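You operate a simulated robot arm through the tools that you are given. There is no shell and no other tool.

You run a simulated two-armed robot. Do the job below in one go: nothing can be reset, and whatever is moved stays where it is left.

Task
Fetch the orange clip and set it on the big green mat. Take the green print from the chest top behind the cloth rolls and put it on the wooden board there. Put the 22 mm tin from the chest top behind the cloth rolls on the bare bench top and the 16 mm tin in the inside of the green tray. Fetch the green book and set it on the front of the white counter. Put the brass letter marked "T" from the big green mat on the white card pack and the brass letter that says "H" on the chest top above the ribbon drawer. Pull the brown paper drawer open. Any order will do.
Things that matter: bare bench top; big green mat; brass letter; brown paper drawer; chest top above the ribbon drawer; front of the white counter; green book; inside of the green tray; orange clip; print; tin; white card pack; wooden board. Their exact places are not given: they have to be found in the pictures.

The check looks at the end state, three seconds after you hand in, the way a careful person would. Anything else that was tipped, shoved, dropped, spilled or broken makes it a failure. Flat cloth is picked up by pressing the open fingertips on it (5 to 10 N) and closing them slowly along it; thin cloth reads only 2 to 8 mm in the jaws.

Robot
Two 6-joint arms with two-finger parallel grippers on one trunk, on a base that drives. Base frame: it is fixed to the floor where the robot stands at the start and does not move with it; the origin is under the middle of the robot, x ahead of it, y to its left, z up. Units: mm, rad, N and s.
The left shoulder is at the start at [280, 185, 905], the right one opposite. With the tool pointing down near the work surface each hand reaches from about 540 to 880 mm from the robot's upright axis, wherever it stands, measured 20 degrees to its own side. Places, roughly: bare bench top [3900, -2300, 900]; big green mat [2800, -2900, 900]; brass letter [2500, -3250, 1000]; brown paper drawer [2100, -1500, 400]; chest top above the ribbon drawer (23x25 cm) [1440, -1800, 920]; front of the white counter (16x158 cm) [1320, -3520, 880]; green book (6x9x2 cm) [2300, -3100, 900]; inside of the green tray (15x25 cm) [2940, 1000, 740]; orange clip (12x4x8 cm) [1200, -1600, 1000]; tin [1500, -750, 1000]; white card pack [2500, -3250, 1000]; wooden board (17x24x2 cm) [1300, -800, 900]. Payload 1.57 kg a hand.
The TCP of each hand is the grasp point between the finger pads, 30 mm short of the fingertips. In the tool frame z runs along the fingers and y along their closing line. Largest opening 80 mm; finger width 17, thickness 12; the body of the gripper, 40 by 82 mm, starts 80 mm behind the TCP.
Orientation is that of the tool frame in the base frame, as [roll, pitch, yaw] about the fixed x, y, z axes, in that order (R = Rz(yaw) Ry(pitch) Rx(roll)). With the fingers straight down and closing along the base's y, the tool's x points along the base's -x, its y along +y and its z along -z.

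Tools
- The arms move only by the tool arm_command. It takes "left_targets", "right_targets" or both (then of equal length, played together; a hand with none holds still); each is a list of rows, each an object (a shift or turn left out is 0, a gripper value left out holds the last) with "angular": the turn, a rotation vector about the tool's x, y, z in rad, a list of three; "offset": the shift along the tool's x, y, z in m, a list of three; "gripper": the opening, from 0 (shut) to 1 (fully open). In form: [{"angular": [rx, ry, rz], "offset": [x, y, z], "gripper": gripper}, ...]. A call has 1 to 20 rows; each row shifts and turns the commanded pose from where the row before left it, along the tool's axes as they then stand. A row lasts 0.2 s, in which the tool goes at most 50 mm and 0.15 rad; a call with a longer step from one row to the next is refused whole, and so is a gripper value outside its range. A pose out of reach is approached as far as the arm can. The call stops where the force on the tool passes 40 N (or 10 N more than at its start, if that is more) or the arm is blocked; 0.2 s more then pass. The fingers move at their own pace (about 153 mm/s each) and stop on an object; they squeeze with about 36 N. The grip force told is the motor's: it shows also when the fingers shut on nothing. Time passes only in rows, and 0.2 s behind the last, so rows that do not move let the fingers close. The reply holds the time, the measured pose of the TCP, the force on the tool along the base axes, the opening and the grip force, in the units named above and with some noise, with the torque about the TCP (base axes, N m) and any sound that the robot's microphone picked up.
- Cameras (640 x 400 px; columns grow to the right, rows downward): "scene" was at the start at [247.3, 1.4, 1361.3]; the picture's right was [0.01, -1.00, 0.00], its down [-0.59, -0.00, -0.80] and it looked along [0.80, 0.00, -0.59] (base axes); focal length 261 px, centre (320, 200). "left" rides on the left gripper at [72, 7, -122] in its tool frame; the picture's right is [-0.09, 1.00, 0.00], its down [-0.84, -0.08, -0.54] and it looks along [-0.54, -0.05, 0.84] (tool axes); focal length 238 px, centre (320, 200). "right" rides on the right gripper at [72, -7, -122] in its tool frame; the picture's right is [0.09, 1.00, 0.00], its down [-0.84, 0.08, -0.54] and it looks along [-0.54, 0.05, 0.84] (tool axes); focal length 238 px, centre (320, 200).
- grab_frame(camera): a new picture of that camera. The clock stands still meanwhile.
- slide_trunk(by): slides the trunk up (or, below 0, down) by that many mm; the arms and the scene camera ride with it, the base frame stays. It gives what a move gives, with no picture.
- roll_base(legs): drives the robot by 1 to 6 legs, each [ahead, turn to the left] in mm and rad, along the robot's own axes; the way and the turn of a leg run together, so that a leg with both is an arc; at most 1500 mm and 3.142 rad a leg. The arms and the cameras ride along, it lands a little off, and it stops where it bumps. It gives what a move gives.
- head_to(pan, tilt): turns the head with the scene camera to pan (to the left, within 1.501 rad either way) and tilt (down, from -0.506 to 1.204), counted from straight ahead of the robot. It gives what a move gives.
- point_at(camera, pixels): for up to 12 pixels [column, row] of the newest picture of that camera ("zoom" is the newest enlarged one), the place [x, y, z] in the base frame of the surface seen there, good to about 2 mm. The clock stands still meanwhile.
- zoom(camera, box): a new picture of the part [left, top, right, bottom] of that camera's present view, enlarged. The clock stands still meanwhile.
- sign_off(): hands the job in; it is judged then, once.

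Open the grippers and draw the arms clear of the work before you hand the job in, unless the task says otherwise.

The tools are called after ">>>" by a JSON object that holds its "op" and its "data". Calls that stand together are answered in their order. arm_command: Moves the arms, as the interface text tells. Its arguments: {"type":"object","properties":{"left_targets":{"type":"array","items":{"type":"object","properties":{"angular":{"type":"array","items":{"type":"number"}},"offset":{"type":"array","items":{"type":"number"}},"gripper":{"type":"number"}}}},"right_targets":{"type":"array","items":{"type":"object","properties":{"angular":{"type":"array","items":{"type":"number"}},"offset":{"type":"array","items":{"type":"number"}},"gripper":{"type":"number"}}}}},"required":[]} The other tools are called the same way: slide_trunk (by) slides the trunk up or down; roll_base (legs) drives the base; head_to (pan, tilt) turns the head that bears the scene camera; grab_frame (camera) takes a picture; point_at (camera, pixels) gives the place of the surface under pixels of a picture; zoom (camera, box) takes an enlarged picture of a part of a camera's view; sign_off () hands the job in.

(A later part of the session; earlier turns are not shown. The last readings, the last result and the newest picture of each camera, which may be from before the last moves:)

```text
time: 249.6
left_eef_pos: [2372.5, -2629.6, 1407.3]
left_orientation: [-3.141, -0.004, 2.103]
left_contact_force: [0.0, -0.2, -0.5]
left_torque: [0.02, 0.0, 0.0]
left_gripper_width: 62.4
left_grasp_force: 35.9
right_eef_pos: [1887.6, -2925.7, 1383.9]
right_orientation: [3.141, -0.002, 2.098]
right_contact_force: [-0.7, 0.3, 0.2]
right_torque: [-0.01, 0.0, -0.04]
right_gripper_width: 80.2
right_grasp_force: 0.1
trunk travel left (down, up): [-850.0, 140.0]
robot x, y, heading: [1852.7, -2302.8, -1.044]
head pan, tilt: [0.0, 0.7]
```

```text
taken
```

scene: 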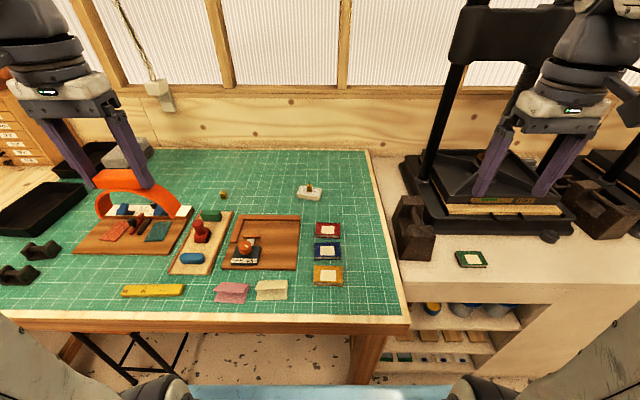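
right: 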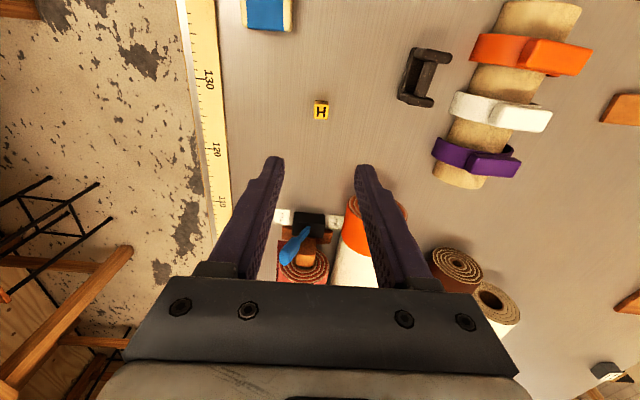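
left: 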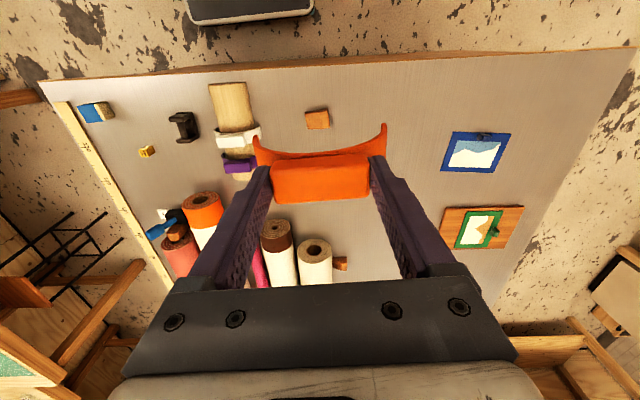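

I'm at N≈489, facing the mat; the free patch between D (223,194) and the card pack is the target. I advance 165 mm.

>>> {"op": "roll_base", "data": {"legs": [[165, 0]]}}

>>> {"op": "head_to", "data": {"pan": 0.15, "tilt": 0.8}}

>>> {"op": "grab_frame", "data": {"camera": "scene"}}

```text
time: 251.1
left_eef_pos: [2455.7, -2777.1, 1407.5]
left_orientation: [-3.142, -0.002, 2.098]
left_contact_force: [-0.2, 0.0, -0.9]
left_torque: [-0.02, 0.01, 0.0]
left_gripper_width: 62.7
left_grasp_force: 35.9
right_eef_pos: [1967.9, -3070.2, 1384.1]
right_orientation: [3.141, -0.001, 2.093]
right_contact_force: [-0.4, 0.0, -0.1]
right_torque: [0.0, -0.01, 0.0]
right_gripper_width: 79.9
right_grasp_force: 0.1
trunk travel left (down, up): [-850.0, 140.0]
robot x, y, heading: [1937.4, -2446.9, -1.045]
head pan, tilt: [0.0, 0.7]
```

```text
time: 251.8
left_eef_pos: [2455.9, -2776.6, 1407.5]
left_orientation: [-3.141, -0.002, 2.1]
left_contact_force: [-1.0, -0.7, -0.1]
left_torque: [0.01, -0.01, 0.03]
left_gripper_width: 63.1
left_grasp_force: 35.6
right_eef_pos: [1968.2, -3070.3, 1384.2]
right_orientation: [-3.141, -0.004, 2.095]
right_contact_force: [-0.2, -0.1, -0.3]
right_torque: [0.02, 0.03, -0.04]
right_gripper_width: 79.9
right_grasp_force: 0.1
trunk travel left (down, up): [-850.0, 140.0]
robot x, y, heading: [1940.1, -2443.7, -1.046]
head pan, tilt: [0.15, 0.799]
```

```text
taken
```

scene: 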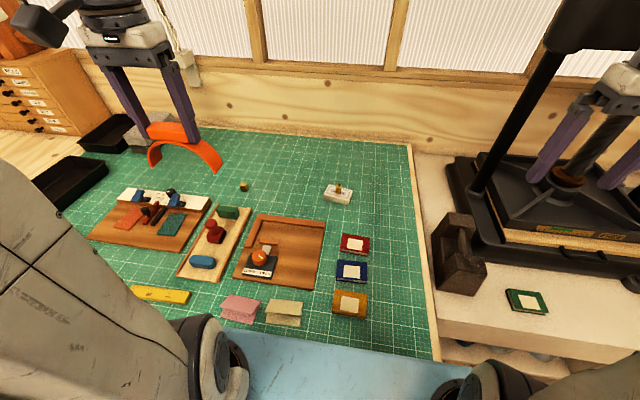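

The free patch is around pixel (290,188). I measure it and the surrounding items.

>>> {"op": "point_at", "data": {"camera": "scene", "pixels": [[290, 188], [243, 187], [326, 190], [263, 216], [325, 221], [290, 175], [225, 208], [285, 160], [250, 205]]}}

```text
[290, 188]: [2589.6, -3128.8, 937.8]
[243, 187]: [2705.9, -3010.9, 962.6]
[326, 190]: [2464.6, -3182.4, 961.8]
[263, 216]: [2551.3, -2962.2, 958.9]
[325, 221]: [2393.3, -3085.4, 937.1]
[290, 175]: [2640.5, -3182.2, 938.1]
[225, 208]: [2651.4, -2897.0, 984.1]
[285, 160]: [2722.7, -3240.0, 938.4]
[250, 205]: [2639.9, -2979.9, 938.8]
```

The patch is clear: frame edge at f≈3830, D at N≈887, card at N≈593. I lower the clip to z≈1197, move over (2570,-3070), and look.

>>> {"op": "arm_command", "data": {"left_targets": [{"offset": [0, 0, 0.042]}, {"offset": [0, 0, 0.042]}, {"offset": [0, 0, 0.042]}, {"offset": [0, 0, 0.042]}, {"offset": [0, 0, 0.042]}, {"offset": [-0.0388, -0.0062, 0]}, {"offset": [-0.0388, -0.0062, 0]}, {"offset": [-0.0388, -0.0062, 0]}, {"offset": [-0.0388, -0.0062, 0]}, {"offset": [-0.0388, -0.0062, 0]}, {"offset": [-0.0388, -0.0062, 0]}, {"offset": [-0.0388, -0.0062, 0]}, {"offset": [-0.0388, -0.0062, 0]}, {"offset": [0, 0, 0.04]}, {"offset": [0, 0, 0.04]}, {}]}}

>>> {"op": "grab_frame", "data": {"camera": "left"}}

>>> {"op": "grab_frame", "data": {"camera": "scene"}}

```text
time: 255.2
left_eef_pos: [2569.7, -3069.4, 1117.2]
left_orientation: [3.14, -0.003, 2.098]
left_contact_force: [0.6, 0.0, -0.9]
left_torque: [0.0, 0.01, 0.02]
left_gripper_width: 62.8
left_grasp_force: 35.9
right_eef_pos: [1967.9, -3070.0, 1384.2]
right_orientation: [3.14, -0.001, 2.094]
right_contact_force: [0.3, 0.0, -0.5]
right_torque: [-0.02, -0.01, -0.01]
right_gripper_width: 80.1
right_grasp_force: 0.0
trunk travel left (down, up): [-850.0, 140.0]
robot x, y, heading: [1935.1, -2445.1, -1.049]
head pan, tilt: [0.15, 0.799]
```

```text
taken
```

left: 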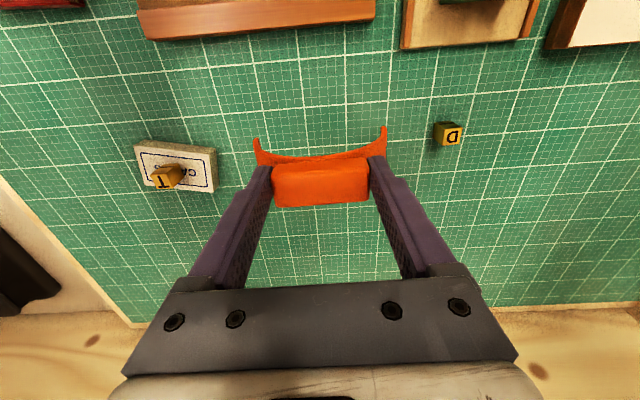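

```text
taken
```

scene: 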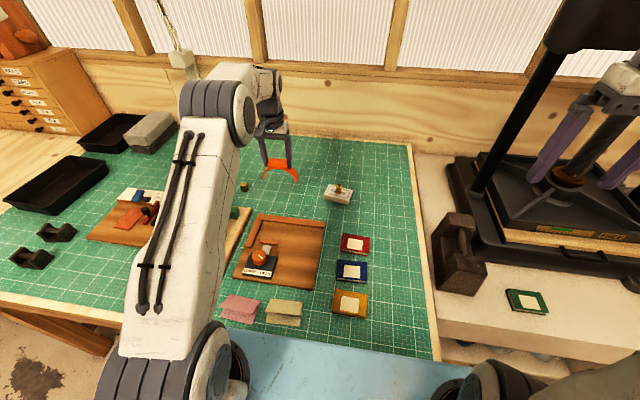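

The clip is over clear mat between D and the card pack. I lower to just above contact.

>>> {"op": "arm_command", "data": {"left_targets": [{"offset": [0, 0, 0.035]}, {"offset": [0, 0, 0.03]}, {"offset": [0, 0, 0.02]}, {"offset": [0, 0, 0.006]}, {"offset": [0, 0, 0.002]}, {}]}}

```text
time: 256.6
left_eef_pos: [2569.2, -3069.7, 1024.1]
left_orientation: [-3.14, -0.001, 2.099]
left_contact_force: [0.5, 0.3, 1.1]
left_torque: [0.0, 0.05, -0.01]
left_gripper_width: 63.0
left_grasp_force: 35.9
right_eef_pos: [1968.8, -3071.2, 1384.2]
right_orientation: [3.142, -0.003, 2.094]
right_contact_force: [-0.1, 0.1, -0.8]
right_torque: [0.02, 0.02, 0.0]
right_gripper_width: 80.0
right_grasp_force: 0.1
trunk travel left (down, up): [-850.0, 140.0]
robot x, y, heading: [1939.2, -2444.9, -1.044]
head pan, tilt: [0.15, 0.799]
```

I'm about at contact height; two more 1 mm steps to confirm.

>>> {"op": "arm_command", "data": {"left_targets": [{"offset": [0, 0, 0.001]}, {"offset": [0, 0, 0.001]}, {}]}}

>>> {"op": "grab_frame", "data": {"camera": "left"}}

```text
time: 257.4
left_eef_pos: [2568.3, -3070.7, 1021.9]
left_orientation: [3.141, -0.003, 2.1]
left_contact_force: [-0.4, 0.3, -0.5]
left_torque: [0.02, 0.01, 0.03]
left_gripper_width: 62.9
left_grasp_force: 36.2
right_eef_pos: [1967.9, -3070.4, 1383.4]
right_orientation: [-3.141, -0.002, 2.095]
right_contact_force: [0.7, -0.1, 0.3]
right_torque: [-0.02, -0.02, -0.02]
right_gripper_width: 80.1
right_grasp_force: 0.0
trunk travel left (down, up): [-850.0, 140.0]
robot x, y, heading: [1941.7, -2448.9, -1.047]
head pan, tilt: [0.15, 0.799]
```

```text
taken
```

left: 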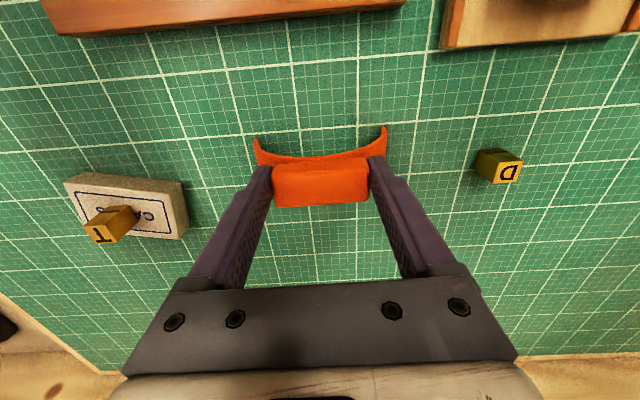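

Not touching yet (−0.5 N). I continue in 1 mm steps.

>>> {"op": "arm_command", "data": {"left_targets": [{"offset": [0, 0, 0.001]}, {"offset": [0, 0, 0.001]}, {}]}}

```text
time: 258.2
left_eef_pos: [2568.5, -3070.1, 1021.6]
left_orientation: [3.141, 0.0, 2.1]
left_contact_force: [0.4, -1.0, 3.9]
left_torque: [-0.04, -0.04, 0.01]
left_gripper_width: 63.1
left_grasp_force: 35.5
right_eef_pos: [1968.1, -3070.5, 1385.8]
right_orientation: [3.141, -0.001, 2.096]
right_contact_force: [0.6, 0.5, 0.2]
right_torque: [0.01, -0.01, -0.02]
right_gripper_width: 80.3
right_grasp_force: 0.0
trunk travel left (down, up): [-850.0, 140.0]
robot x, y, heading: [1939.9, -2449.7, -1.045]
head pan, tilt: [0.15, 0.799]
```

The clip touches the mat (3.9 N). I open and rise straight up.

>>> {"op": "arm_command", "data": {"left_targets": [{"gripper": 0.9}, {"gripper": 0.97}, {"gripper": 1.0}, {"offset": [0, 0, -0.03]}, {"offset": [0, 0, -0.045]}, {"offset": [0, 0, -0.045]}, {"offset": [0, 0, -0.045]}, {}]}}

>>> {"op": "grab_frame", "data": {"camera": "left"}}

```text
time: 260.0
left_eef_pos: [2564.3, -3068.7, 1185.8]
left_orientation: [-3.141, -0.002, 2.099]
left_contact_force: [-0.2, 0.3, -0.2]
left_torque: [0.01, -0.03, 0.0]
left_gripper_width: 79.9
left_grasp_force: 0.1
right_eef_pos: [1968.4, -3069.1, 1384.7]
right_orientation: [3.142, -0.003, 2.095]
right_contact_force: [0.8, 0.5, 0.4]
right_torque: [0.02, -0.01, -0.03]
right_gripper_width: 79.9
right_grasp_force: 0.0
trunk travel left (down, up): [-850.0, 140.0]
robot x, y, heading: [1941.2, -2445.1, -1.049]
head pan, tilt: [0.15, 0.799]
```

```text
taken
```

left: 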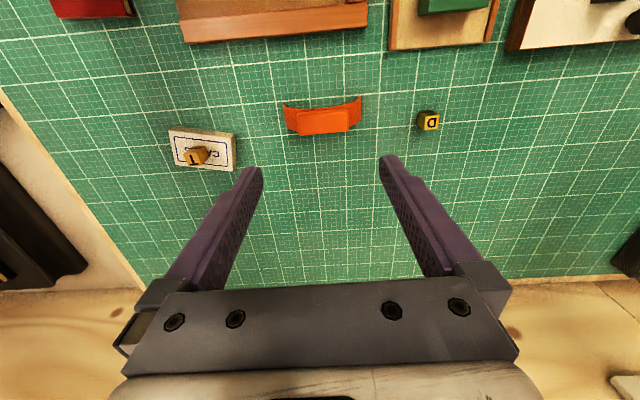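

The orange clip stands on the mat. I retract the left hand, back off, and drive along the aisle to face the chest's drawers near N≈1100.

>>> {"op": "arm_command", "data": {"left_targets": [{"offset": [0.0345, 0.0055, -0.0246]}, {"offset": [0.0345, 0.0055, -0.0246]}, {"offset": [0.0345, 0.0055, -0.0246]}, {"offset": [0.0345, 0.0055, -0.0246]}, {"offset": [0.0345, 0.0055, -0.0246]}, {"offset": [0.0345, 0.0055, -0.0246]}, {"offset": [0.0345, 0.0055, -0.0246]}, {"offset": [0.0345, 0.0055, -0.0246]}, {"offset": [0.0345, 0.0055, -0.0246]}, {}]}}

>>> {"op": "grab_frame", "data": {"camera": "scene"}}

>>> {"op": "roll_base", "data": {"legs": [[-150, 0], [0, 1.59]]}}

>>> {"op": "head_to", "data": {"pan": 0.6, "tilt": 0.8}}

>>> {"op": "grab_frame", "data": {"camera": "scene"}}

```text
time: 262.2
left_eef_pos: [2453.8, -2780.4, 1408.8]
left_orientation: [-3.141, -0.002, 2.101]
left_contact_force: [0.0, -0.5, 0.9]
left_torque: [-0.01, -0.01, 0.0]
left_gripper_width: 79.8
left_grasp_force: 0.0
right_eef_pos: [1968.6, -3069.6, 1383.0]
right_orientation: [-3.141, -0.003, 2.094]
right_contact_force: [-0.2, 0.6, 0.4]
right_torque: [0.0, -0.02, 0.0]
right_gripper_width: 79.8
right_grasp_force: 0.0
trunk travel left (down, up): [-850.0, 140.0]
robot x, y, heading: [1936.3, -2444.6, -1.048]
head pan, tilt: [0.15, 0.799]
```

```text
taken
```

scene: 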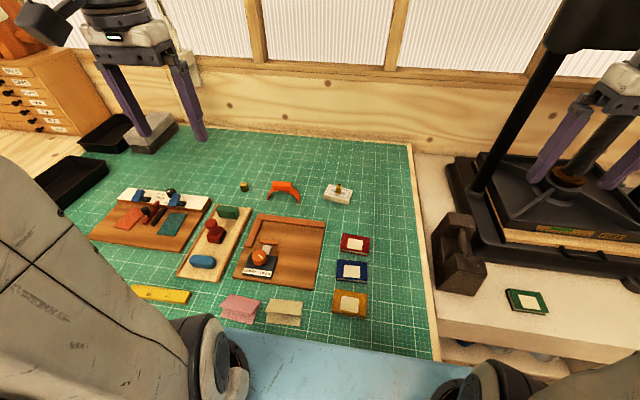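

```text
time: 267.4
left_eef_pos: [2192.5, -1797.8, 1407.6]
left_orientation: [3.141, -0.002, -2.601]
left_contact_force: [-0.3, 0.0, 0.2]
left_torque: [-0.01, 0.03, 0.01]
left_gripper_width: 80.3
left_grasp_force: 0.0
right_eef_pos: [2485.8, -2281.7, 1384.0]
right_orientation: [-3.141, -0.001, -2.609]
right_contact_force: [-0.8, 0.2, 0.5]
right_torque: [0.0, -0.01, -0.01]
right_gripper_width: 80.1
right_grasp_force: 0.0
trunk travel left (down, up): [-850.0, 140.0]
robot x, y, heading: [1864.2, -2318.0, 0.535]
head pan, tilt: [0.15, 0.799]
```

```text
time: 268.3
left_eef_pos: [2192.5, -1797.1, 1407.4]
left_orientation: [3.141, -0.001, -2.601]
left_contact_force: [-0.1, 0.2, -0.5]
left_torque: [0.0, 0.04, 0.02]
left_gripper_width: 79.9
left_grasp_force: 0.1
right_eef_pos: [2486.9, -2281.4, 1383.8]
right_orientation: [-3.14, -0.001, -2.607]
right_contact_force: [0.1, 1.1, -0.2]
right_torque: [0.02, 0.03, -0.01]
right_gripper_width: 80.2
right_grasp_force: 0.1
trunk travel left (down, up): [-850.0, 140.0]
robot x, y, heading: [1865.0, -2317.3, 0.53]
head pan, tilt: [0.6, 0.799]
```

```text
taken
```

scene: 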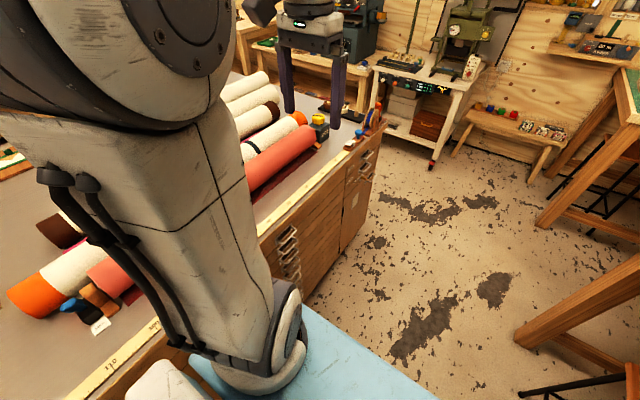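

The mat shows the clip, T on the pack, all else in place. I drive 600 mm along the aisle and turn left to face the drawers.

>>> {"op": "roll_base", "data": {"legs": [[600, 0], [0, 1.57]]}}

>>> {"op": "head_to", "data": {"pan": 0.0, "tilt": 1.0}}

>>> {"op": "grab_frame", "data": {"camera": "scene"}}

>>> {"op": "head_to", "data": {"pan": 0.6, "tilt": 0.9}}

>>> {"op": "grab_frame", "data": {"camera": "scene"}}

```text
time: 273.9
left_eef_pos: [2227.5, -1419.9, 1409.0]
left_orientation: [-3.141, 0.002, -1.784]
left_contact_force: [-0.3, -0.1, 1.7]
left_torque: [0.04, 0.05, 0.05]
left_gripper_width: 80.1
left_grasp_force: 0.1
right_eef_pos: [2782.7, -1532.7, 1384.8]
right_orientation: [-3.139, -0.001, -1.79]
right_contact_force: [-0.4, -1.6, -1.4]
right_torque: [0.07, 0.05, 0.01]
right_gripper_width: 79.9
right_grasp_force: 0.2
trunk travel left (down, up): [-850.0, 140.0]
robot x, y, heading: [2392.6, -2017.3, 1.326]
head pan, tilt: [0.6, 0.799]
stopped in leg 2: the robot was blocked; the commanded pose is now the measured one
```

```text
time: 274.9
left_eef_pos: [2228.1, -1419.2, 1410.2]
left_orientation: [-3.141, -0.001, -1.785]
left_contact_force: [-0.2, -0.2, -0.3]
left_torque: [0.02, -0.02, 0.01]
left_gripper_width: 79.8
left_grasp_force: 0.2
right_eef_pos: [2784.4, -1530.8, 1385.4]
right_orientation: [-3.141, -0.001, -1.792]
right_contact_force: [-0.2, 0.4, -0.9]
right_torque: [0.02, 0.0, 0.03]
right_gripper_width: 80.0
right_grasp_force: 0.1
trunk travel left (down, up): [-850.0, 140.0]
robot x, y, heading: [2394.8, -2014.5, 1.33]
head pan, tilt: [0.0, 1.0]
```

```text
taken
```

scene: 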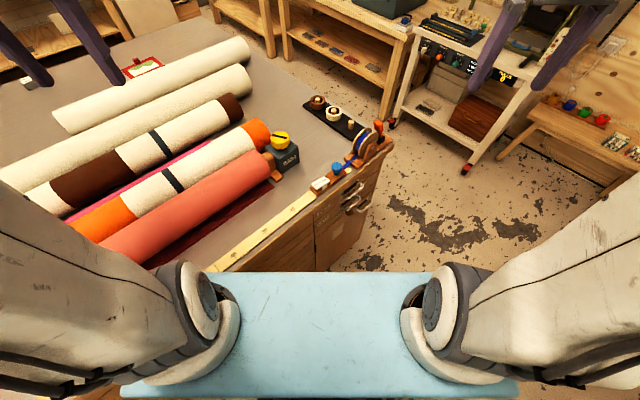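

```text
time: 275.9
left_eef_pos: [2228.2, -1419.4, 1409.0]
left_orientation: [3.141, 0.0, -1.785]
left_contact_force: [0.9, 0.3, -0.2]
left_torque: [0.0, 0.02, 0.03]
left_gripper_width: 80.0
left_grasp_force: 0.1
right_eef_pos: [2782.3, -1531.6, 1385.1]
right_orientation: [-3.14, -0.003, -1.79]
right_contact_force: [0.1, -0.4, -0.1]
right_torque: [-0.01, -0.03, 0.0]
right_gripper_width: 80.2
right_grasp_force: 0.0
trunk travel left (down, up): [-850.0, 140.0]
robot x, y, heading: [2392.2, -2017.1, 1.324]
head pan, tilt: [0.6, 0.901]
```

```text
taken
```

scene: 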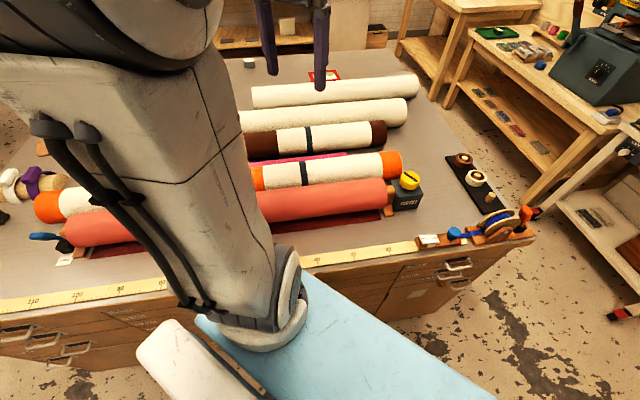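

The turn stopped at heading 1.33: something bumped. I look down at both sides to see what is touching.

>>> {"op": "head_to", "data": {"pan": 0.9, "tilt": 1.2}}

>>> {"op": "grab_frame", "data": {"camera": "scene"}}

>>> {"op": "head_to", "data": {"pan": -1.4, "tilt": 0.9}}

>>> {"op": "grab_frame", "data": {"camera": "scene"}}

>>> {"op": "grab_frame", "data": {"camera": "left"}}

>>> {"op": "grab_frame", "data": {"camera": "right"}}

```text
time: 276.7
left_eef_pos: [2228.1, -1419.1, 1407.7]
left_orientation: [-3.141, -0.001, -1.786]
left_contact_force: [-0.4, -0.2, 0.7]
left_torque: [0.04, -0.03, 0.02]
left_gripper_width: 80.1
left_grasp_force: 0.1
right_eef_pos: [2783.1, -1532.2, 1384.5]
right_orientation: [-3.14, -0.001, -1.792]
right_contact_force: [-0.4, -0.6, -0.2]
right_torque: [-0.01, -0.02, 0.01]
right_gripper_width: 80.3
right_grasp_force: 0.0
trunk travel left (down, up): [-850.0, 140.0]
robot x, y, heading: [2389.4, -2015.3, 1.326]
head pan, tilt: [0.901, 1.201]
```

```text
taken
```

scene: 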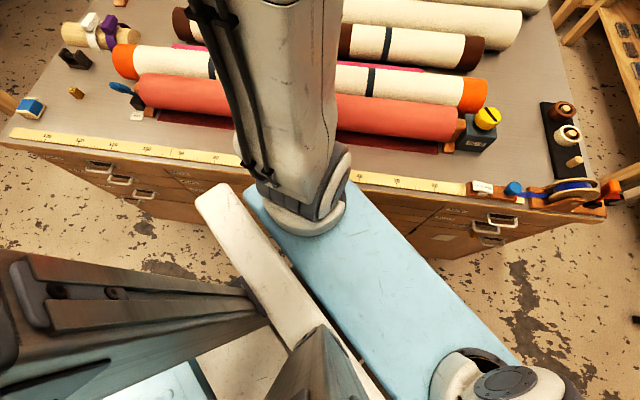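

```text
time: 278.8
left_eef_pos: [2226.9, -1420.2, 1408.9]
left_orientation: [3.14, 0.002, -1.785]
left_contact_force: [0.2, -0.8, -0.1]
left_torque: [-0.01, -0.01, -0.02]
left_gripper_width: 79.9
left_grasp_force: 0.1
right_eef_pos: [2782.9, -1533.2, 1383.4]
right_orientation: [-3.141, -0.001, -1.79]
right_contact_force: [-0.1, 0.2, -0.5]
right_torque: [-0.01, 0.0, 0.03]
right_gripper_width: 80.0
right_grasp_force: 0.1
trunk travel left (down, up): [-850.0, 140.0]
robot x, y, heading: [2391.7, -2014.3, 1.324]
head pan, tilt: [-1.4, 0.901]
```

```text
taken
```

scene: 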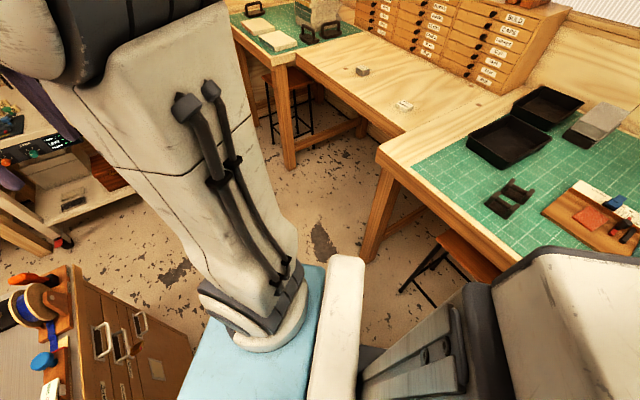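

```text
taken
```

left: 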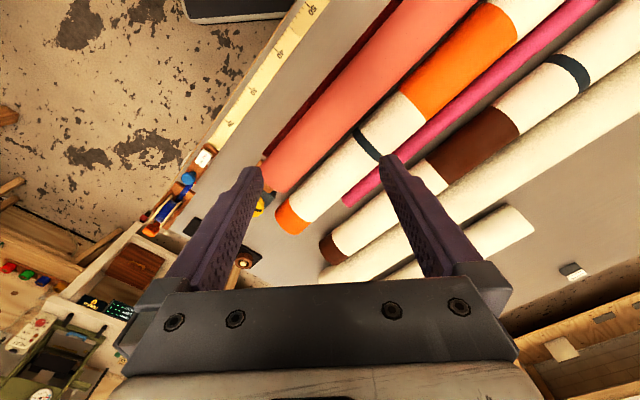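

```text
taken
```

right: 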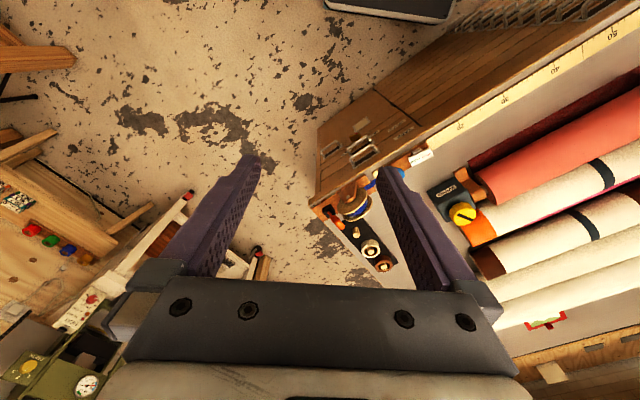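

I see a large rear body of the robot near the bench. I measure the robot's rear extents and distances to the bench.

>>> {"op": "head_to", "data": {"pan": -1.5, "tilt": 1.2}}

>>> {"op": "grab_frame", "data": {"camera": "scene"}}

>>> {"op": "point_at", "data": {"camera": "scene", "pixels": [[400, 300], [500, 250], [600, 250], [620, 350], [450, 200], [550, 150], [620, 100], [350, 350], [560, 300], [630, 200]]}}

>>> {"op": "head_to", "data": {"pan": 1.5, "tilt": 1.2}}

>>> {"op": "grab_frame", "data": {"camera": "scene"}}

>>> {"op": "point_at", "data": {"camera": "scene", "pixels": [[100, 250], [20, 250], [50, 150], [150, 200], [200, 300], [20, 380], [100, 350], [10, 100], [120, 100], [250, 150]]}}

```text
time: 279.6
left_eef_pos: [2227.2, -1420.1, 1409.4]
left_orientation: [-3.141, 0.0, -1.786]
left_contact_force: [0.0, 0.0, 0.0]
left_torque: [-0.02, 0.02, 0.01]
left_gripper_width: 80.0
left_grasp_force: 0.0
right_eef_pos: [2783.7, -1531.6, 1383.9]
right_orientation: [-3.14, 0.001, -1.79]
right_contact_force: [0.0, -0.3, 0.5]
right_torque: [0.01, 0.04, 0.04]
right_gripper_width: 79.9
right_grasp_force: 0.0
trunk travel left (down, up): [-850.0, 140.0]
robot x, y, heading: [2392.1, -2011.4, 1.328]
head pan, tilt: [-1.499, 1.201]
```

```text
taken
```

scene: 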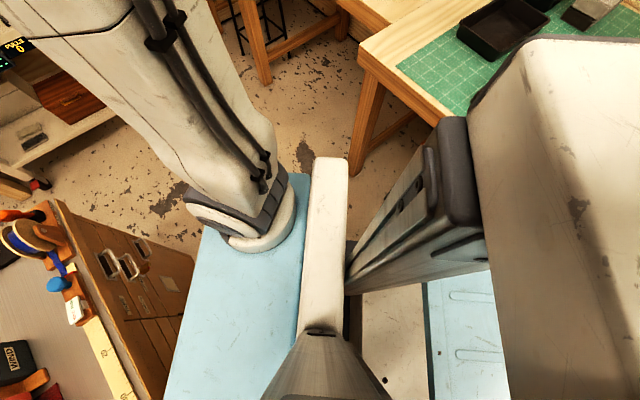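

```text
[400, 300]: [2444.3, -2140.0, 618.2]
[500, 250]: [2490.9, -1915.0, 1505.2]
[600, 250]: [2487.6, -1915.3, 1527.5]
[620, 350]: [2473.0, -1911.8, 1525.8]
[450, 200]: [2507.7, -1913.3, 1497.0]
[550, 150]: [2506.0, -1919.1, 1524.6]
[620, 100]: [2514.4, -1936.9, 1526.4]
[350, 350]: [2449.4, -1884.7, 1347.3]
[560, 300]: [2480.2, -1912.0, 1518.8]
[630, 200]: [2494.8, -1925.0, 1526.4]
```

```text
time: 282.2
left_eef_pos: [2229.3, -1419.8, 1407.8]
left_orientation: [-3.141, 0.0, -1.785]
left_contact_force: [-0.2, -0.1, 0.1]
left_torque: [0.04, 0.02, -0.01]
left_gripper_width: 80.0
left_grasp_force: 0.0
right_eef_pos: [2782.8, -1531.7, 1384.0]
right_orientation: [-3.139, -0.002, -1.791]
right_contact_force: [0.3, 0.0, 0.1]
right_torque: [-0.03, 0.03, 0.02]
right_gripper_width: 80.1
right_grasp_force: 0.0
trunk travel left (down, up): [-850.0, 140.0]
robot x, y, heading: [2394.6, -2017.8, 1.327]
head pan, tilt: [1.499, 1.201]
```

```text
taken
```

scene: 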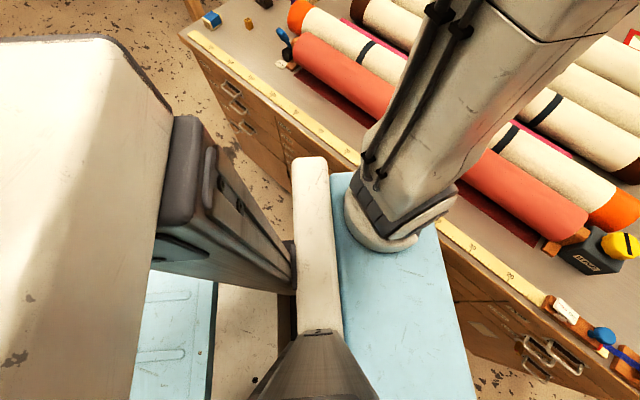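

```text
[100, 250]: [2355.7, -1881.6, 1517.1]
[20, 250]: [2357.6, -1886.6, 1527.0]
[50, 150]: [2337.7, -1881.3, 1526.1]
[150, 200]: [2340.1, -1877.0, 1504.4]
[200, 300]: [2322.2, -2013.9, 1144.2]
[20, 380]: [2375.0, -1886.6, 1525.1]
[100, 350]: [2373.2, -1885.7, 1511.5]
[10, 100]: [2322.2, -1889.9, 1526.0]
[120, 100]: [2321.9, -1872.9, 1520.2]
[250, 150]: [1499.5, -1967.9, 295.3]
```

The block came from my base's front-left corner reaching the drawer handles; there isn't room to face the chest with a straight pull. I'll back off, turn to face along the aisle, and back up so the drawer handle is ahead-left and can be pulled sideways.

>>> {"op": "roll_base", "data": {"legs": [[-70, 0]]}}

>>> {"op": "roll_base", "data": {"legs": [[0, -0.83]]}}

```text
time: 283.2
left_eef_pos: [2211.6, -1487.7, 1409.0]
left_orientation: [-3.141, 0.0, -1.786]
left_contact_force: [0.1, 0.4, -0.3]
left_torque: [-0.05, 0.01, 0.03]
left_gripper_width: 80.2
left_grasp_force: 0.1
right_eef_pos: [2765.7, -1601.0, 1384.5]
right_orientation: [-3.14, -0.002, -1.79]
right_contact_force: [0.4, -0.5, 0.2]
right_torque: [-0.01, -0.05, -0.02]
right_gripper_width: 80.0
right_grasp_force: 0.1
trunk travel left (down, up): [-850.0, 140.0]
robot x, y, heading: [2376.1, -2085.0, 1.324]
head pan, tilt: [1.499, 1.201]
```

```text
time: 285.8
left_eef_pos: [2710.2, -1563.8, 1408.0]
left_orientation: [-3.141, 0.0, -2.627]
left_contact_force: [-0.3, -0.1, -0.2]
left_torque: [0.02, -0.01, 0.03]
left_gripper_width: 80.2
left_grasp_force: 0.0
right_eef_pos: [2996.5, -2052.9, 1384.5]
right_orientation: [-3.14, -0.001, -2.632]
right_contact_force: [0.7, 0.0, -0.4]
right_torque: [0.06, 0.02, 0.03]
right_gripper_width: 79.9
right_grasp_force: 0.1
trunk travel left (down, up): [-850.0, 140.0]
robot x, y, heading: [2376.3, -2080.3, 0.477]
head pan, tilt: [1.499, 1.201]
```

Now at N≈1054, heading ≈0.51. I back up 590 mm along the aisle and look left at the drawer labels.

>>> {"op": "roll_base", "data": {"legs": [[-590, 0]]}}

>>> {"op": "head_to", "data": {"pan": 1.4, "tilt": 0.95}}

>>> {"op": "grab_frame", "data": {"camera": "scene"}}

>>> {"op": "head_to", "data": {"pan": 0.5, "tilt": 0.95}}

>>> {"op": "grab_frame", "data": {"camera": "scene"}}

```text
time: 289.2
left_eef_pos: [2189.7, -1840.4, 1408.5]
left_orientation: [3.141, 0.0, -2.634]
left_contact_force: [0.1, -0.1, 0.6]
left_torque: [0.0, 0.04, -0.02]
left_gripper_width: 80.1
left_grasp_force: 0.0
right_eef_pos: [2472.6, -2330.9, 1383.9]
right_orientation: [-3.139, -0.001, -2.639]
right_contact_force: [0.3, -0.1, 0.5]
right_torque: [-0.01, 0.0, 0.01]
right_gripper_width: 80.0
right_grasp_force: 0.1
trunk travel left (down, up): [-850.0, 140.0]
robot x, y, heading: [1846.4, -2359.0, 0.471]
head pan, tilt: [1.499, 1.201]
```

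```text
time: 290.0
left_eef_pos: [2189.7, -1840.0, 1408.7]
left_orientation: [-3.141, 0.0, -2.634]
left_contact_force: [0.1, 0.0, -0.2]
left_torque: [0.0, -0.03, 0.0]
left_gripper_width: 80.1
left_grasp_force: 0.1
right_eef_pos: [2472.1, -2330.1, 1385.2]
right_orientation: [-3.139, -0.002, -2.639]
right_contact_force: [0.2, 0.5, 0.7]
right_torque: [0.01, 0.01, 0.0]
right_gripper_width: 80.0
right_grasp_force: 0.1
trunk travel left (down, up): [-850.0, 140.0]
robot x, y, heading: [1855.6, -2359.5, 0.473]
head pan, tilt: [1.4, 0.949]
```

```text
taken
```

scene: 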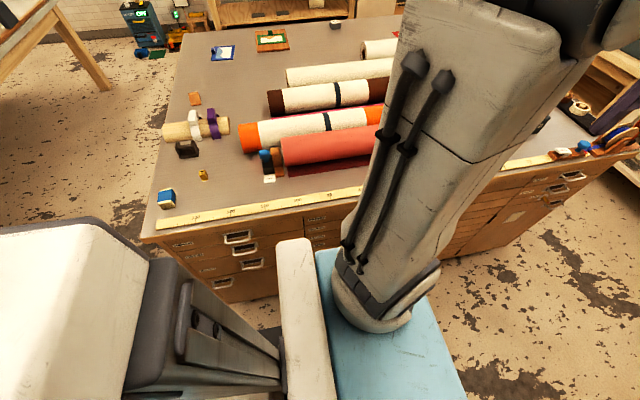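

```text
time: 291.2
left_eef_pos: [2188.8, -1839.8, 1409.3]
left_orientation: [-3.142, 0.0, -2.633]
left_contact_force: [0.8, -0.2, -0.6]
left_torque: [0.0, -0.02, 0.02]
left_gripper_width: 80.1
left_grasp_force: 0.0
right_eef_pos: [2471.9, -2330.5, 1385.8]
right_orientation: [-3.137, 0.0, -2.638]
right_contact_force: [-0.7, -0.6, -0.7]
right_torque: [0.02, 0.01, 0.0]
right_gripper_width: 80.1
right_grasp_force: 0.1
trunk travel left (down, up): [-850.0, 140.0]
robot x, y, heading: [1849.0, -2357.8, 0.476]
head pan, tilt: [0.499, 0.949]
```

```text
taken
```

scene: 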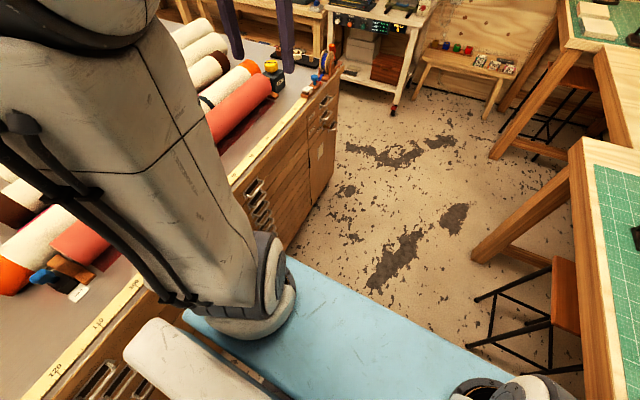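

From here the labels of the middle column peek out near (320,225) at pan 1.4. I lower the trunk by 300 mm to see the face better and zoom there.

>>> {"op": "slide_trunk", "data": {"by": -300}}

>>> {"op": "head_to", "data": {"pan": 1.3, "tilt": 0.7}}

>>> {"op": "grab_frame", "data": {"camera": "scene"}}

>>> {"op": "head_to", "data": {"pan": 0.75, "tilt": 0.75}}

>>> {"op": "grab_frame", "data": {"camera": "scene"}}

```text
time: 294.2
left_eef_pos: [2189.2, -1839.5, 1108.4]
left_orientation: [3.141, 0.001, -2.635]
left_contact_force: [-0.1, 0.8, 0.5]
left_torque: [-0.03, -0.02, 0.04]
left_gripper_width: 79.9
left_grasp_force: 0.1
right_eef_pos: [2472.6, -2329.4, 1083.2]
right_orientation: [-3.139, -0.003, -2.638]
right_contact_force: [0.3, -0.4, -0.1]
right_torque: [0.03, 0.02, 0.0]
right_gripper_width: 80.0
right_grasp_force: 0.1
trunk travel left (down, up): [-550.0, 440.0]
robot x, y, heading: [1851.1, -2355.7, 0.474]
head pan, tilt: [0.499, 0.949]
```

```text
time: 295.3
left_eef_pos: [2189.1, -1840.0, 1109.2]
left_orientation: [3.14, -0.001, -2.634]
left_contact_force: [0.2, -0.3, 0.0]
left_torque: [0.01, 0.03, 0.03]
left_gripper_width: 80.0
left_grasp_force: 0.0
right_eef_pos: [2473.3, -2329.9, 1083.9]
right_orientation: [-3.14, -0.001, -2.64]
right_contact_force: [-0.3, -0.2, 0.4]
right_torque: [0.0, 0.03, 0.0]
right_gripper_width: 79.8
right_grasp_force: 0.0
trunk travel left (down, up): [-550.0, 440.0]
robot x, y, heading: [1853.6, -2355.3, 0.475]
head pan, tilt: [1.3, 0.7]
```

```text
taken
```

scene: 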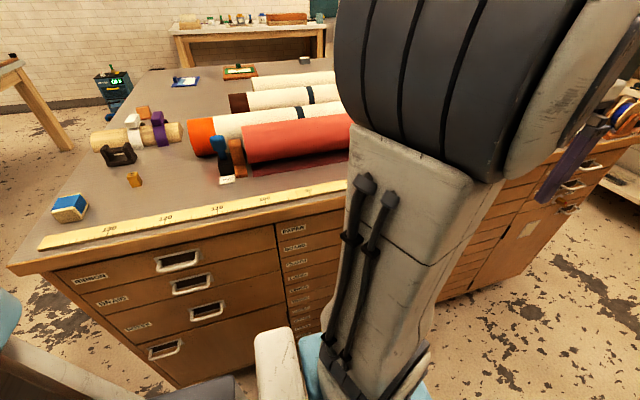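

```text
time: 296.3
left_eef_pos: [2189.9, -1840.8, 1108.2]
left_orientation: [3.14, 0.001, -2.633]
left_contact_force: [-0.2, 0.2, -0.3]
left_torque: [-0.01, 0.0, 0.0]
left_gripper_width: 79.8
left_grasp_force: 0.1
right_eef_pos: [2471.9, -2330.0, 1085.1]
right_orientation: [-3.141, -0.001, -2.639]
right_contact_force: [0.3, -0.2, -0.3]
right_torque: [-0.03, -0.01, -0.03]
right_gripper_width: 79.8
right_grasp_force: 0.0
trunk travel left (down, up): [-550.0, 440.0]
robot x, y, heading: [1857.3, -2358.2, 0.48]
head pan, tilt: [0.75, 0.75]
```

```text
taken
```

scene: 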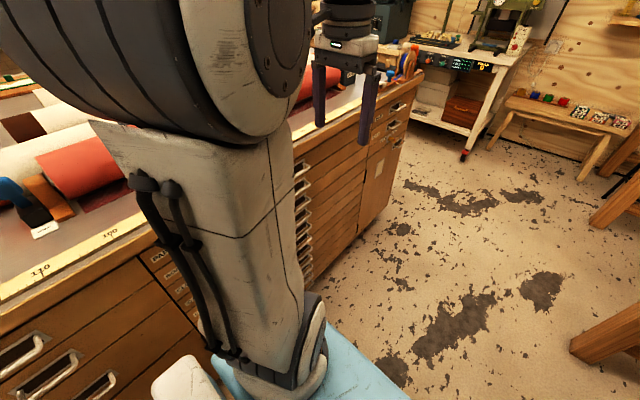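

Labels of the middle column are visible at (293,230)–(300,320) at pan 1.3. I go back there and zoom.

>>> {"op": "head_to", "data": {"pan": 1.3, "tilt": 0.8}}

>>> {"op": "zoom", "data": {"camera": "scene", "box": [262, 180, 350, 330]}}

>>> {"op": "zoom", "data": {"camera": "scene", "box": [272, 190, 328, 320]}}

```text
time: 297.2
left_eef_pos: [2189.2, -1839.9, 1108.1]
left_orientation: [-3.141, 0.0, -2.635]
left_contact_force: [-0.7, -0.5, -0.2]
left_torque: [0.03, 0.04, 0.02]
left_gripper_width: 79.9
left_grasp_force: 0.0
right_eef_pos: [2473.5, -2330.3, 1084.8]
right_orientation: [-3.14, -0.003, -2.639]
right_contact_force: [0.5, -0.1, -0.3]
right_torque: [-0.01, 0.03, 0.01]
right_gripper_width: 79.9
right_grasp_force: 0.1
trunk travel left (down, up): [-550.0, 440.0]
robot x, y, heading: [1850.9, -2358.9, 0.476]
head pan, tilt: [1.3, 0.799]
```

```text
2.67 times, centred on (306, 255) of scene
```

zoom: 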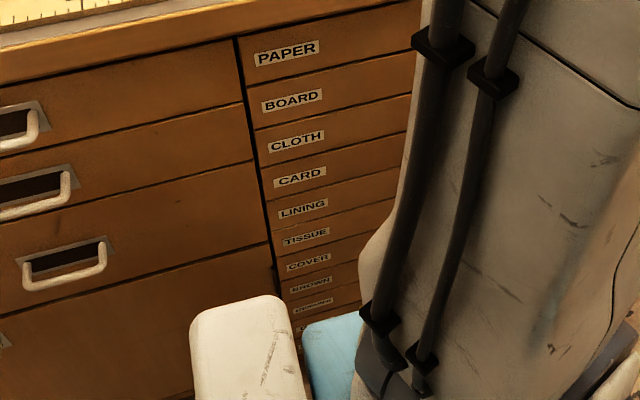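

```text
3.08 times, centred on (300, 255) of scene
```

zoom: 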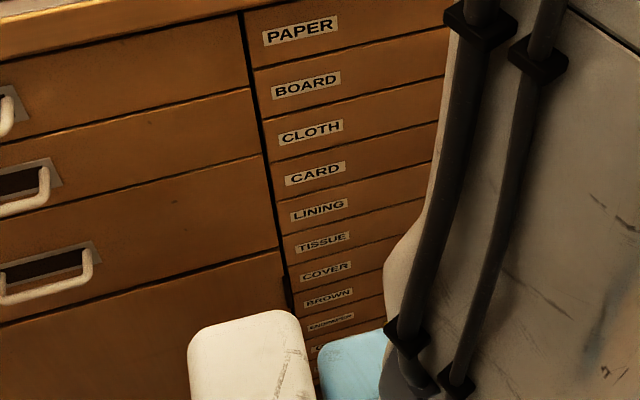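

The column reads PAPER, BOARD, CLOTH, CARD, LINING, TISSUE, COVER, BROWN, … so the brown paper drawer is the 8th. I measure the label heights.

>>> {"op": "zoom", "data": {"camera": "scene", "box": [282, 250, 322, 320]}}

>>> {"op": "zoom", "data": {"camera": "scene", "box": [272, 190, 328, 320]}}

>>> {"op": "point_at", "data": {"camera": "zoom", "pixels": [[300, 30], [306, 84], [311, 132], [315, 174], [319, 211], [323, 242], [326, 271], [328, 298], [331, 322], [345, 283], [350, 308], [355, 256]]}}

```text
5.71 times, centred on (302, 285) of scene
```

zoom: 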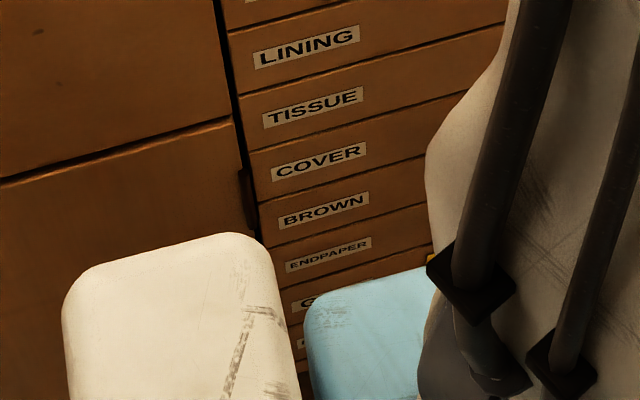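

```text
3.08 times, centred on (300, 255) of scene
```

zoom: 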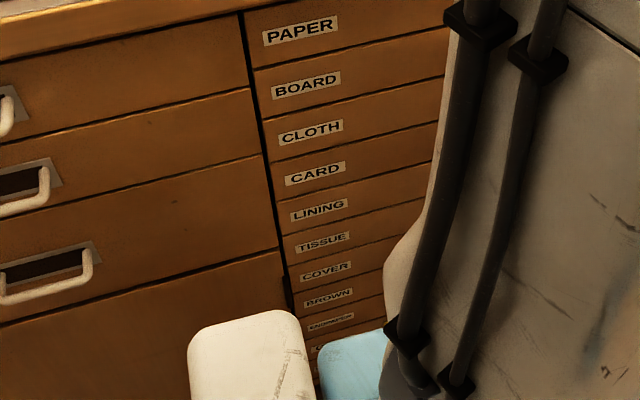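

```text
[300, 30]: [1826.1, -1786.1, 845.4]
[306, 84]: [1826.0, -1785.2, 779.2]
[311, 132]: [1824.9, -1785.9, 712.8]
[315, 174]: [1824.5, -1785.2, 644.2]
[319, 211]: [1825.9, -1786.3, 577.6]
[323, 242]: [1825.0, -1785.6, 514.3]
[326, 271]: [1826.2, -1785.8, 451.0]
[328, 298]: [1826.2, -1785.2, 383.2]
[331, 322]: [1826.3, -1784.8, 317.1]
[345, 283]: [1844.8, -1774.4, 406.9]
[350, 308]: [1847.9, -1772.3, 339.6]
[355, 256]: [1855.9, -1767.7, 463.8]
```

The BROWN drawer front spans z≈350–416. Its handle should be in the stack seen at (302,180–270) at pan 0.75; I zoom there.

>>> {"op": "head_to", "data": {"pan": 0.7, "tilt": 0.7}}

>>> {"op": "grab_frame", "data": {"camera": "scene"}}

>>> {"op": "zoom", "data": {"camera": "scene", "box": [250, 140, 370, 310]}}

```text
time: 298.2
left_eef_pos: [2190.3, -1839.2, 1109.2]
left_orientation: [3.141, 0.0, -2.632]
left_contact_force: [0.3, 0.5, -0.1]
left_torque: [0.03, -0.02, -0.03]
left_gripper_width: 80.0
left_grasp_force: 0.0
right_eef_pos: [2471.3, -2329.1, 1085.0]
right_orientation: [-3.139, -0.001, -2.64]
right_contact_force: [0.3, -0.2, 0.5]
right_torque: [0.0, -0.03, -0.01]
right_gripper_width: 80.0
right_grasp_force: 0.1
trunk travel left (down, up): [-550.0, 440.0]
robot x, y, heading: [1853.5, -2360.3, 0.476]
head pan, tilt: [0.7, 0.7]
```

```text
taken
```

scene: 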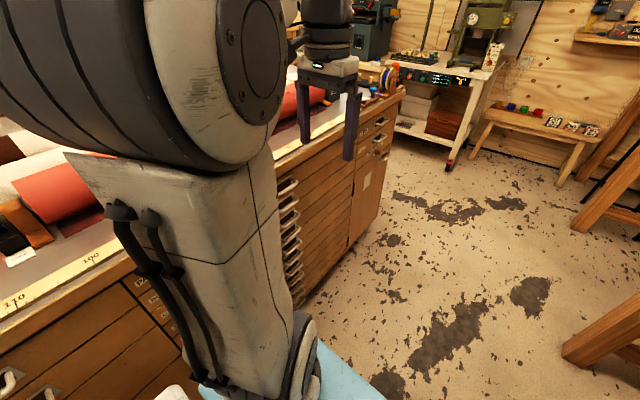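

```text
2.35 times, centred on (310, 225) of scene
```

zoom: 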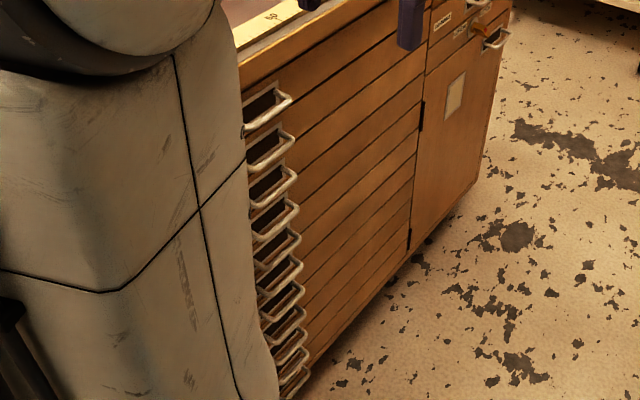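

The handles are horizontal D-bars, ten in a stack. I zoom closer to find the 8th one's bar coordinates.

>>> {"op": "zoom", "data": {"camera": "scene", "box": [270, 230, 334, 310]}}

>>> {"op": "point_at", "data": {"camera": "zoom", "pixels": [[270, 30], [272, 90], [200, 60], [210, 110], [235, 160], [240, 205], [248, 250], [255, 290], [265, 335], [280, 380], [300, 200], [300, 250]]}}

```text
5.00 times, centred on (302, 270) of scene
```

zoom: 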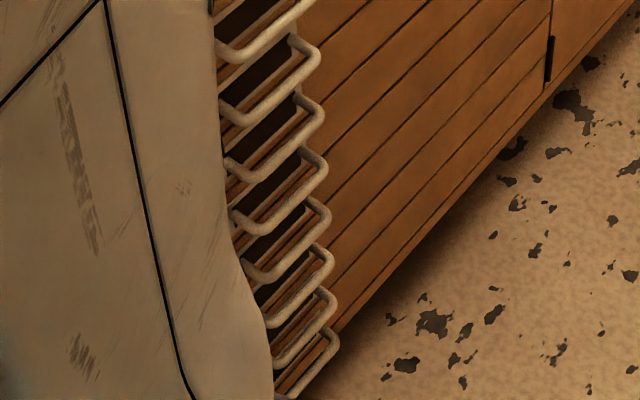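

```text
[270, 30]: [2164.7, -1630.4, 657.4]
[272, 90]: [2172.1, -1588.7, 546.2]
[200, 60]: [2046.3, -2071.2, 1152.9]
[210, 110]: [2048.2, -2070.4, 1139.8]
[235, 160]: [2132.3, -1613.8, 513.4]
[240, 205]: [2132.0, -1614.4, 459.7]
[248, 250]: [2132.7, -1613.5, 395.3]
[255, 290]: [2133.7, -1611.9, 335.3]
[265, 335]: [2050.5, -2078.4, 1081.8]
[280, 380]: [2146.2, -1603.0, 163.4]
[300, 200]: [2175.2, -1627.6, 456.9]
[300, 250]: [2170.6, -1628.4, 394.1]
```

The BROWN bar is at about N≈1096, f≈2481, z≈393, with neighbours ±66 mm. I lower the trunk 250 mm and tilt the left tool to point horizontally at the drawer face, jaws closing vertically.

>>> {"op": "slide_trunk", "data": {"by": -250}}

>>> {"op": "arm_command", "data": {"left_targets": [{"angular": [-0.1428, 0, 0]}, {"angular": [-0.1428, 0, 0]}, {"angular": [-0.1428, 0, 0]}, {"angular": [-0.1428, 0, 0]}, {"angular": [-0.1428, 0, 0]}, {"angular": [-0.1428, 0, 0]}, {"angular": [-0.1428, 0, 0]}, {"angular": [-0.1428, 0, 0]}, {"angular": [-0.1428, 0, 0]}, {"angular": [-0.1428, 0, 0]}, {"angular": [-0.1428, 0, 0]}, {}]}}

>>> {"op": "grab_frame", "data": {"camera": "left"}}

>>> {"op": "grab_frame", "data": {"camera": "scene"}}

```text
time: 300.8
left_eef_pos: [2188.1, -1840.4, 858.2]
left_orientation: [-3.142, 0.0, -2.632]
left_contact_force: [-0.6, 0.1, 0.2]
left_torque: [-0.02, 0.02, 0.0]
left_gripper_width: 80.0
left_grasp_force: 0.0
right_eef_pos: [2473.0, -2330.1, 835.4]
right_orientation: [-3.141, -0.002, -2.639]
right_contact_force: [-0.6, -0.4, 0.0]
right_torque: [-0.02, -0.01, -0.03]
right_gripper_width: 80.0
right_grasp_force: 0.1
trunk travel left (down, up): [-300.0, 690.0]
robot x, y, heading: [1850.5, -2357.2, 0.478]
head pan, tilt: [0.7, 0.7]
```

```text
time: 303.4
left_eef_pos: [2189.8, -1839.5, 858.1]
left_orientation: [1.569, 0.001, -2.636]
left_contact_force: [0.0, 0.3, 0.5]
left_torque: [-0.01, -0.01, 0.01]
left_gripper_width: 80.0
left_grasp_force: 0.0
right_eef_pos: [2472.7, -2329.6, 833.8]
right_orientation: [-3.14, -0.001, -2.639]
right_contact_force: [-0.4, 0.1, 0.0]
right_torque: [0.0, 0.0, -0.02]
right_gripper_width: 79.9
right_grasp_force: 0.0
trunk travel left (down, up): [-300.0, 690.0]
robot x, y, heading: [1852.1, -2355.7, 0.478]
head pan, tilt: [0.7, 0.7]
```

```text
taken
```

left: 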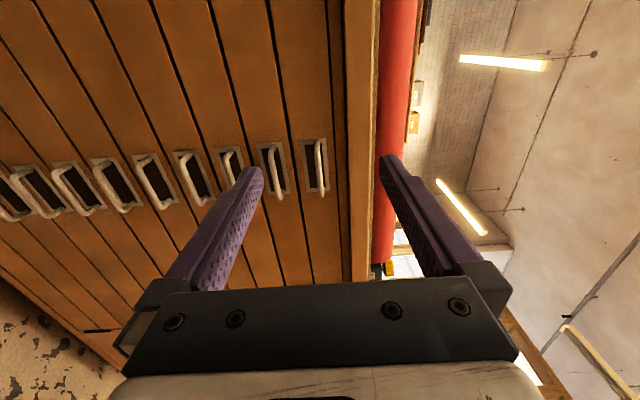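

```text
taken
```

scene: 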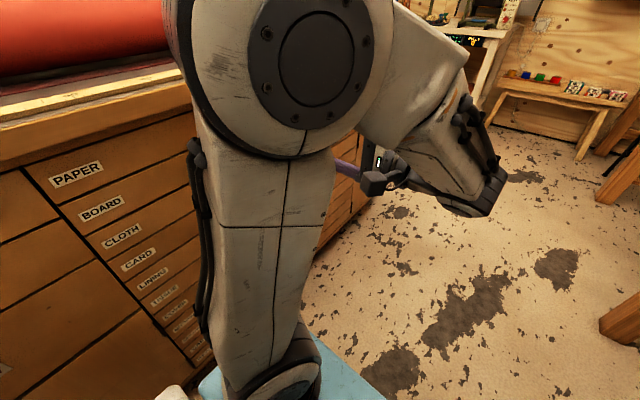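

The left camera now faces the drawers; handles in order from right (top): PAPER (317), BOARD (275), CLOTH (232), CARD (190), LINING (153), TISSUE (115), COVER (75), BROWN (38). I check heights by pointing at the bars.

>>> {"op": "point_at", "data": {"camera": "left", "pixels": [[320, 165], [279, 175], [202, 185], [160, 185], [122, 190], [88, 195], [50, 195], [20, 200], [55, 210], [42, 180]]}}

>>> {"op": "zoom", "data": {"camera": "left", "box": [0, 140, 130, 230]}}

```text
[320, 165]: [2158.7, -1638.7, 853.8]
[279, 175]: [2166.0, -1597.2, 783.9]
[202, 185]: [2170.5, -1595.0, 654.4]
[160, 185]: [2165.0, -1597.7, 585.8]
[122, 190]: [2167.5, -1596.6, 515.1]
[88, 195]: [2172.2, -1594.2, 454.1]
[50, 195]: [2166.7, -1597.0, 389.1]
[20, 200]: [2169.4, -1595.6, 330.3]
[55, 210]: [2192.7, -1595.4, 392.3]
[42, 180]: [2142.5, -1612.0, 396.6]
```

```text
4.44 times, centred on (65, 185) of left
```

zoom: 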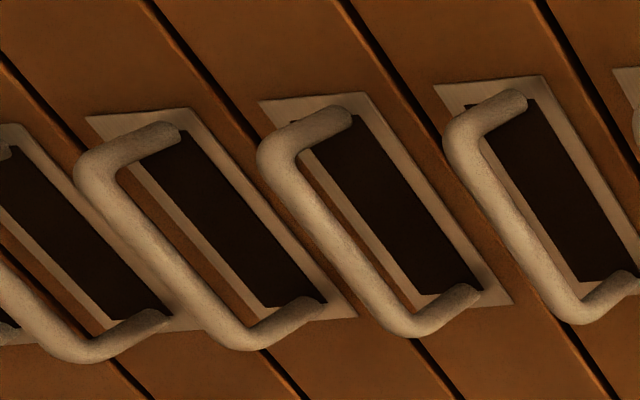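

I point at the bar middles in this zoom to determine each bar's height and centre.

>>> {"op": "point_at", "data": {"camera": "zoom", "pixels": [[505, 215], [335, 250], [160, 260], [40, 310], [270, 155], [395, 330], [85, 180], [235, 345], [350, 120], [460, 300], [300, 205], [120, 220]]}}

```text
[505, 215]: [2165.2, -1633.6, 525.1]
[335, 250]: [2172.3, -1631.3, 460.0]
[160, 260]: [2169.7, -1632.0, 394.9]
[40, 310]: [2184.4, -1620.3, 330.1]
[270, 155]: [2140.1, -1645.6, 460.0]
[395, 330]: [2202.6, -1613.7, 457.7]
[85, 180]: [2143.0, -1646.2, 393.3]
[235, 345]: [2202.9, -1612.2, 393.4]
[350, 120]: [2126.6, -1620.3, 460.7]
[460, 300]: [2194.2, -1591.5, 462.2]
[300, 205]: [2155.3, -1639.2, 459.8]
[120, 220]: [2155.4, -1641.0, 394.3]
```

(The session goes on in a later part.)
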